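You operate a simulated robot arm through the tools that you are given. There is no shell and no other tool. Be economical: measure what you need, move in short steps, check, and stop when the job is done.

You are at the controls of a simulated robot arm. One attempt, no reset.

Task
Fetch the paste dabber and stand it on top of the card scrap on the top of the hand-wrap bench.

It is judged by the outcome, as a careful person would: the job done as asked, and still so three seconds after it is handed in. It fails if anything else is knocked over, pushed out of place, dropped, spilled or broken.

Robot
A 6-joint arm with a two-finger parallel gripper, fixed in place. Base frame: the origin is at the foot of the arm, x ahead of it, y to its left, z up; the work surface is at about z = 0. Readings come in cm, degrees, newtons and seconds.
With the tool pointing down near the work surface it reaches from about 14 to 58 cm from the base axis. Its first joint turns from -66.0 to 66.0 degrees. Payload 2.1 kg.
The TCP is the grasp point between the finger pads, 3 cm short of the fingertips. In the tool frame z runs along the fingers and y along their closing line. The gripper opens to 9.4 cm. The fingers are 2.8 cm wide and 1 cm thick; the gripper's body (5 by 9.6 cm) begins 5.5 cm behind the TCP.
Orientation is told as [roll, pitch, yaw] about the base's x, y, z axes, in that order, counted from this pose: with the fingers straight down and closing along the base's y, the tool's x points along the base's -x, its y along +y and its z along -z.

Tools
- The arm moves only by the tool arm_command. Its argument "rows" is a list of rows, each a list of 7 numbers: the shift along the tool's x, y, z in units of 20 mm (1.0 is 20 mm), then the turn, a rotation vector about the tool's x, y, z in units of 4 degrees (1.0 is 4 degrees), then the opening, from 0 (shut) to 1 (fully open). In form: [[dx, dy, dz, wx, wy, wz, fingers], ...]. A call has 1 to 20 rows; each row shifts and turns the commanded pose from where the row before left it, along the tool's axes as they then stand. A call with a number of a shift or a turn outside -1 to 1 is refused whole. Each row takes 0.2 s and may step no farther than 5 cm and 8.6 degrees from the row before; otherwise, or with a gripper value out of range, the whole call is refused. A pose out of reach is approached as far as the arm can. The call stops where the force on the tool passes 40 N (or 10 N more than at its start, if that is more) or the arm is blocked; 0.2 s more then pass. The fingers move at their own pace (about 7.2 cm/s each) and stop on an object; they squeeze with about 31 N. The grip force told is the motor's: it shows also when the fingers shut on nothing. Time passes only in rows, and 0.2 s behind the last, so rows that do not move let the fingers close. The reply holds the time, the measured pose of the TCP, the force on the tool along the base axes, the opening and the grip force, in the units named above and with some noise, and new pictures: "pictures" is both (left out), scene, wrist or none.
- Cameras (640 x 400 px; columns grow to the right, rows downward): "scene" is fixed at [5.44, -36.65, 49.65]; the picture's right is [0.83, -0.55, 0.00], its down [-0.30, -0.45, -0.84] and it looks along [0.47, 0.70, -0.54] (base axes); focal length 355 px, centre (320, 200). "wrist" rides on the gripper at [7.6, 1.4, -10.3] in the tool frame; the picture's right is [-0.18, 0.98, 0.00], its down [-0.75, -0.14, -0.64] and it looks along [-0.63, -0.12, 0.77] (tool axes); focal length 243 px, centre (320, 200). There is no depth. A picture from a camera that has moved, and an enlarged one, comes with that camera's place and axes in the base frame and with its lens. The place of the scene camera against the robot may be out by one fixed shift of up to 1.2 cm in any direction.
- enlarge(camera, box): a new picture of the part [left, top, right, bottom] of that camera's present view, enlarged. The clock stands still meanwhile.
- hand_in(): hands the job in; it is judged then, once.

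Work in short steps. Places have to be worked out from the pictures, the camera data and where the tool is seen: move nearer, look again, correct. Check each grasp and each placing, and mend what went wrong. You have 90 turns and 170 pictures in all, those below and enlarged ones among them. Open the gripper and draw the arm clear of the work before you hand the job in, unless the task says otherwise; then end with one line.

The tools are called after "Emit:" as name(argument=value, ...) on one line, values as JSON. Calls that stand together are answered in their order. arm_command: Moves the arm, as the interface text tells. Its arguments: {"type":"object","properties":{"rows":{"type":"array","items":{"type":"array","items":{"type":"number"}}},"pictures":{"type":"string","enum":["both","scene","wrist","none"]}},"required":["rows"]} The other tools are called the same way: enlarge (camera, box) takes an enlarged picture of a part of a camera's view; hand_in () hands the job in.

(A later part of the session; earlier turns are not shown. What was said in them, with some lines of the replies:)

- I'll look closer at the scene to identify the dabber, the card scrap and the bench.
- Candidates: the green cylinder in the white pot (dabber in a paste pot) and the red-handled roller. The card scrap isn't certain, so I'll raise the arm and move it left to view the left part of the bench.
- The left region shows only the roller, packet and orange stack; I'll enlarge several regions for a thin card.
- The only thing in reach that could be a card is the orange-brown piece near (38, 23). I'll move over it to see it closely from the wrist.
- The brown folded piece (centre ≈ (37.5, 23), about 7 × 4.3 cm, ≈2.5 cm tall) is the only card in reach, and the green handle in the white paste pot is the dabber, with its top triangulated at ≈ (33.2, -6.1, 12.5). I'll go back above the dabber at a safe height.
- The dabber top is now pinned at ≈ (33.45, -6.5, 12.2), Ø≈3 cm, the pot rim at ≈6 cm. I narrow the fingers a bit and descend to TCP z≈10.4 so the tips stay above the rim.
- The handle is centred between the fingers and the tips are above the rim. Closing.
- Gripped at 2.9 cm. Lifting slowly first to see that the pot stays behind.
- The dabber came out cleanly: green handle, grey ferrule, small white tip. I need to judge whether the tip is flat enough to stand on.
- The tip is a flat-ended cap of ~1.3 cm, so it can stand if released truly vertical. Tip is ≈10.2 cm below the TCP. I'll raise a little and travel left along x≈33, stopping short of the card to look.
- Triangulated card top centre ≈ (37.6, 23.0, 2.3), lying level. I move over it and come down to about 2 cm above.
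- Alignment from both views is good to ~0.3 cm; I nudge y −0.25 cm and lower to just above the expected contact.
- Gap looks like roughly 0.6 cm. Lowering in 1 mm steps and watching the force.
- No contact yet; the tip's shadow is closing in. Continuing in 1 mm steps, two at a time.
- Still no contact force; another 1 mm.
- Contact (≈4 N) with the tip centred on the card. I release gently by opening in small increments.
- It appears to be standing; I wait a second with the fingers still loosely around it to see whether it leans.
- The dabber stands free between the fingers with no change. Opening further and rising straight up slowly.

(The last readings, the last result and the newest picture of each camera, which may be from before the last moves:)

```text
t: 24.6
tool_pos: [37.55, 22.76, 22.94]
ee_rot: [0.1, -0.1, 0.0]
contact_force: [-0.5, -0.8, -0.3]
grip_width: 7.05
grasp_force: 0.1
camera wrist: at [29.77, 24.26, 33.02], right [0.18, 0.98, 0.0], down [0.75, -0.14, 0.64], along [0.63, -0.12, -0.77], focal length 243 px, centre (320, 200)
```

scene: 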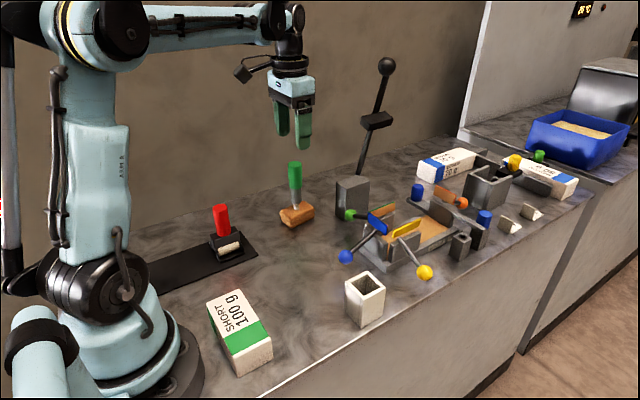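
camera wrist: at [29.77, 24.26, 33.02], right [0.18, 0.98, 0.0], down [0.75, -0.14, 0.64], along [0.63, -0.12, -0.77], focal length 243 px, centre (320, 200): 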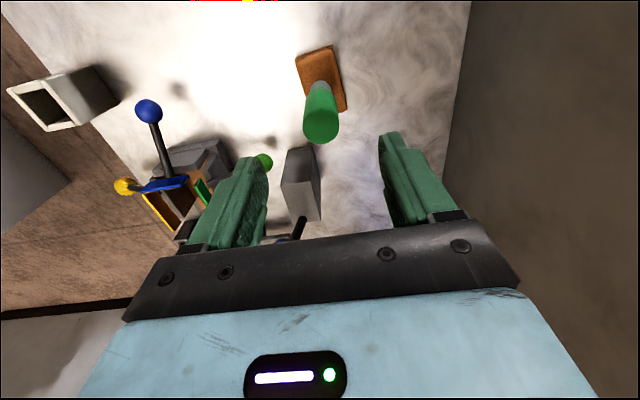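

The dabber stands alone on the card. Raising and withdrawing the arm clear, then a last check.

Emit:
arm_command(rows=[[0, 0, -1, 0, 0, 0, 1], [0, 0, -1, 0, 0, 0, 1], [0.5, -1, -0.3, 0, 0, 0, 1], [0.5, -1, 0, 0, 0, 0, 1], [0.5, -1, 0, 0, 0, 0, 1], [0.5, -1, 0, 0, 0, 0, 1], [0.5, -1, 0, 0, 0, 0, 1], [0, -1, 0, 0, 0, 0, 1], [0, 0, 0, 0, 0, 0, 1], [0, 0, 0, 0, 0, 0, 1]], pictures="scene")

Emit:
enlarge(camera="scene", box=[250, 140, 350, 240])

```text
t: 26.8
tool_pos: [32.63, 10.6, 27.5]
ee_rot: [0.1, -0.1, 0.0]
contact_force: [0.2, -0.1, -0.2]
grip_width: 9.36
grasp_force: 0.1
```

scene: 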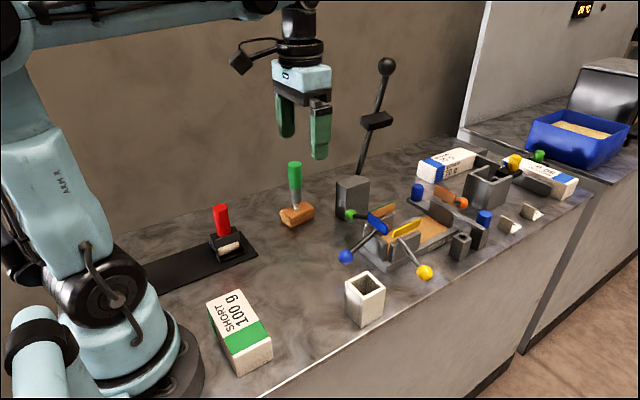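

```text
4.00 times, centred on (300, 190) of scene
camera zoom: at [5.44, -36.65, 49.65], right [0.83, -0.55, 0.0], down [-0.3, -0.45, -0.84], along [0.47, 0.7, -0.54], focal length 1420 px, centre (400, 240)
```

zoom: 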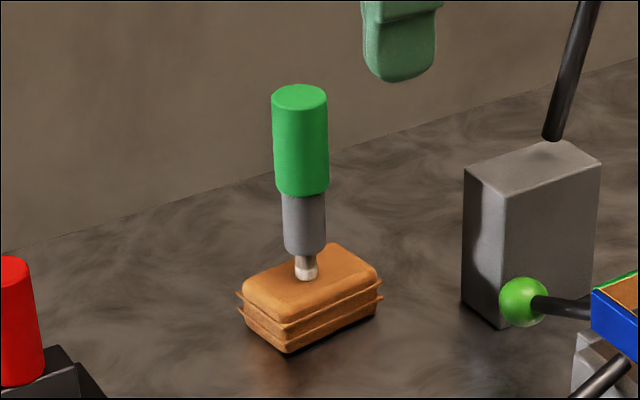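

The dabber stands upright and steady on the card scrap, everything else is where it was, and the gripper is open and clear. Handing in.

Emit:
hand_in()

```text
The job is handed in.
```

I took the green paste dabber out of its pot and stood it tip-down on the brown folded card, which I took to be the card scrap since no other card was in reach. In the last picture it was upright and steady, nothing else had moved, and the arm was clear.
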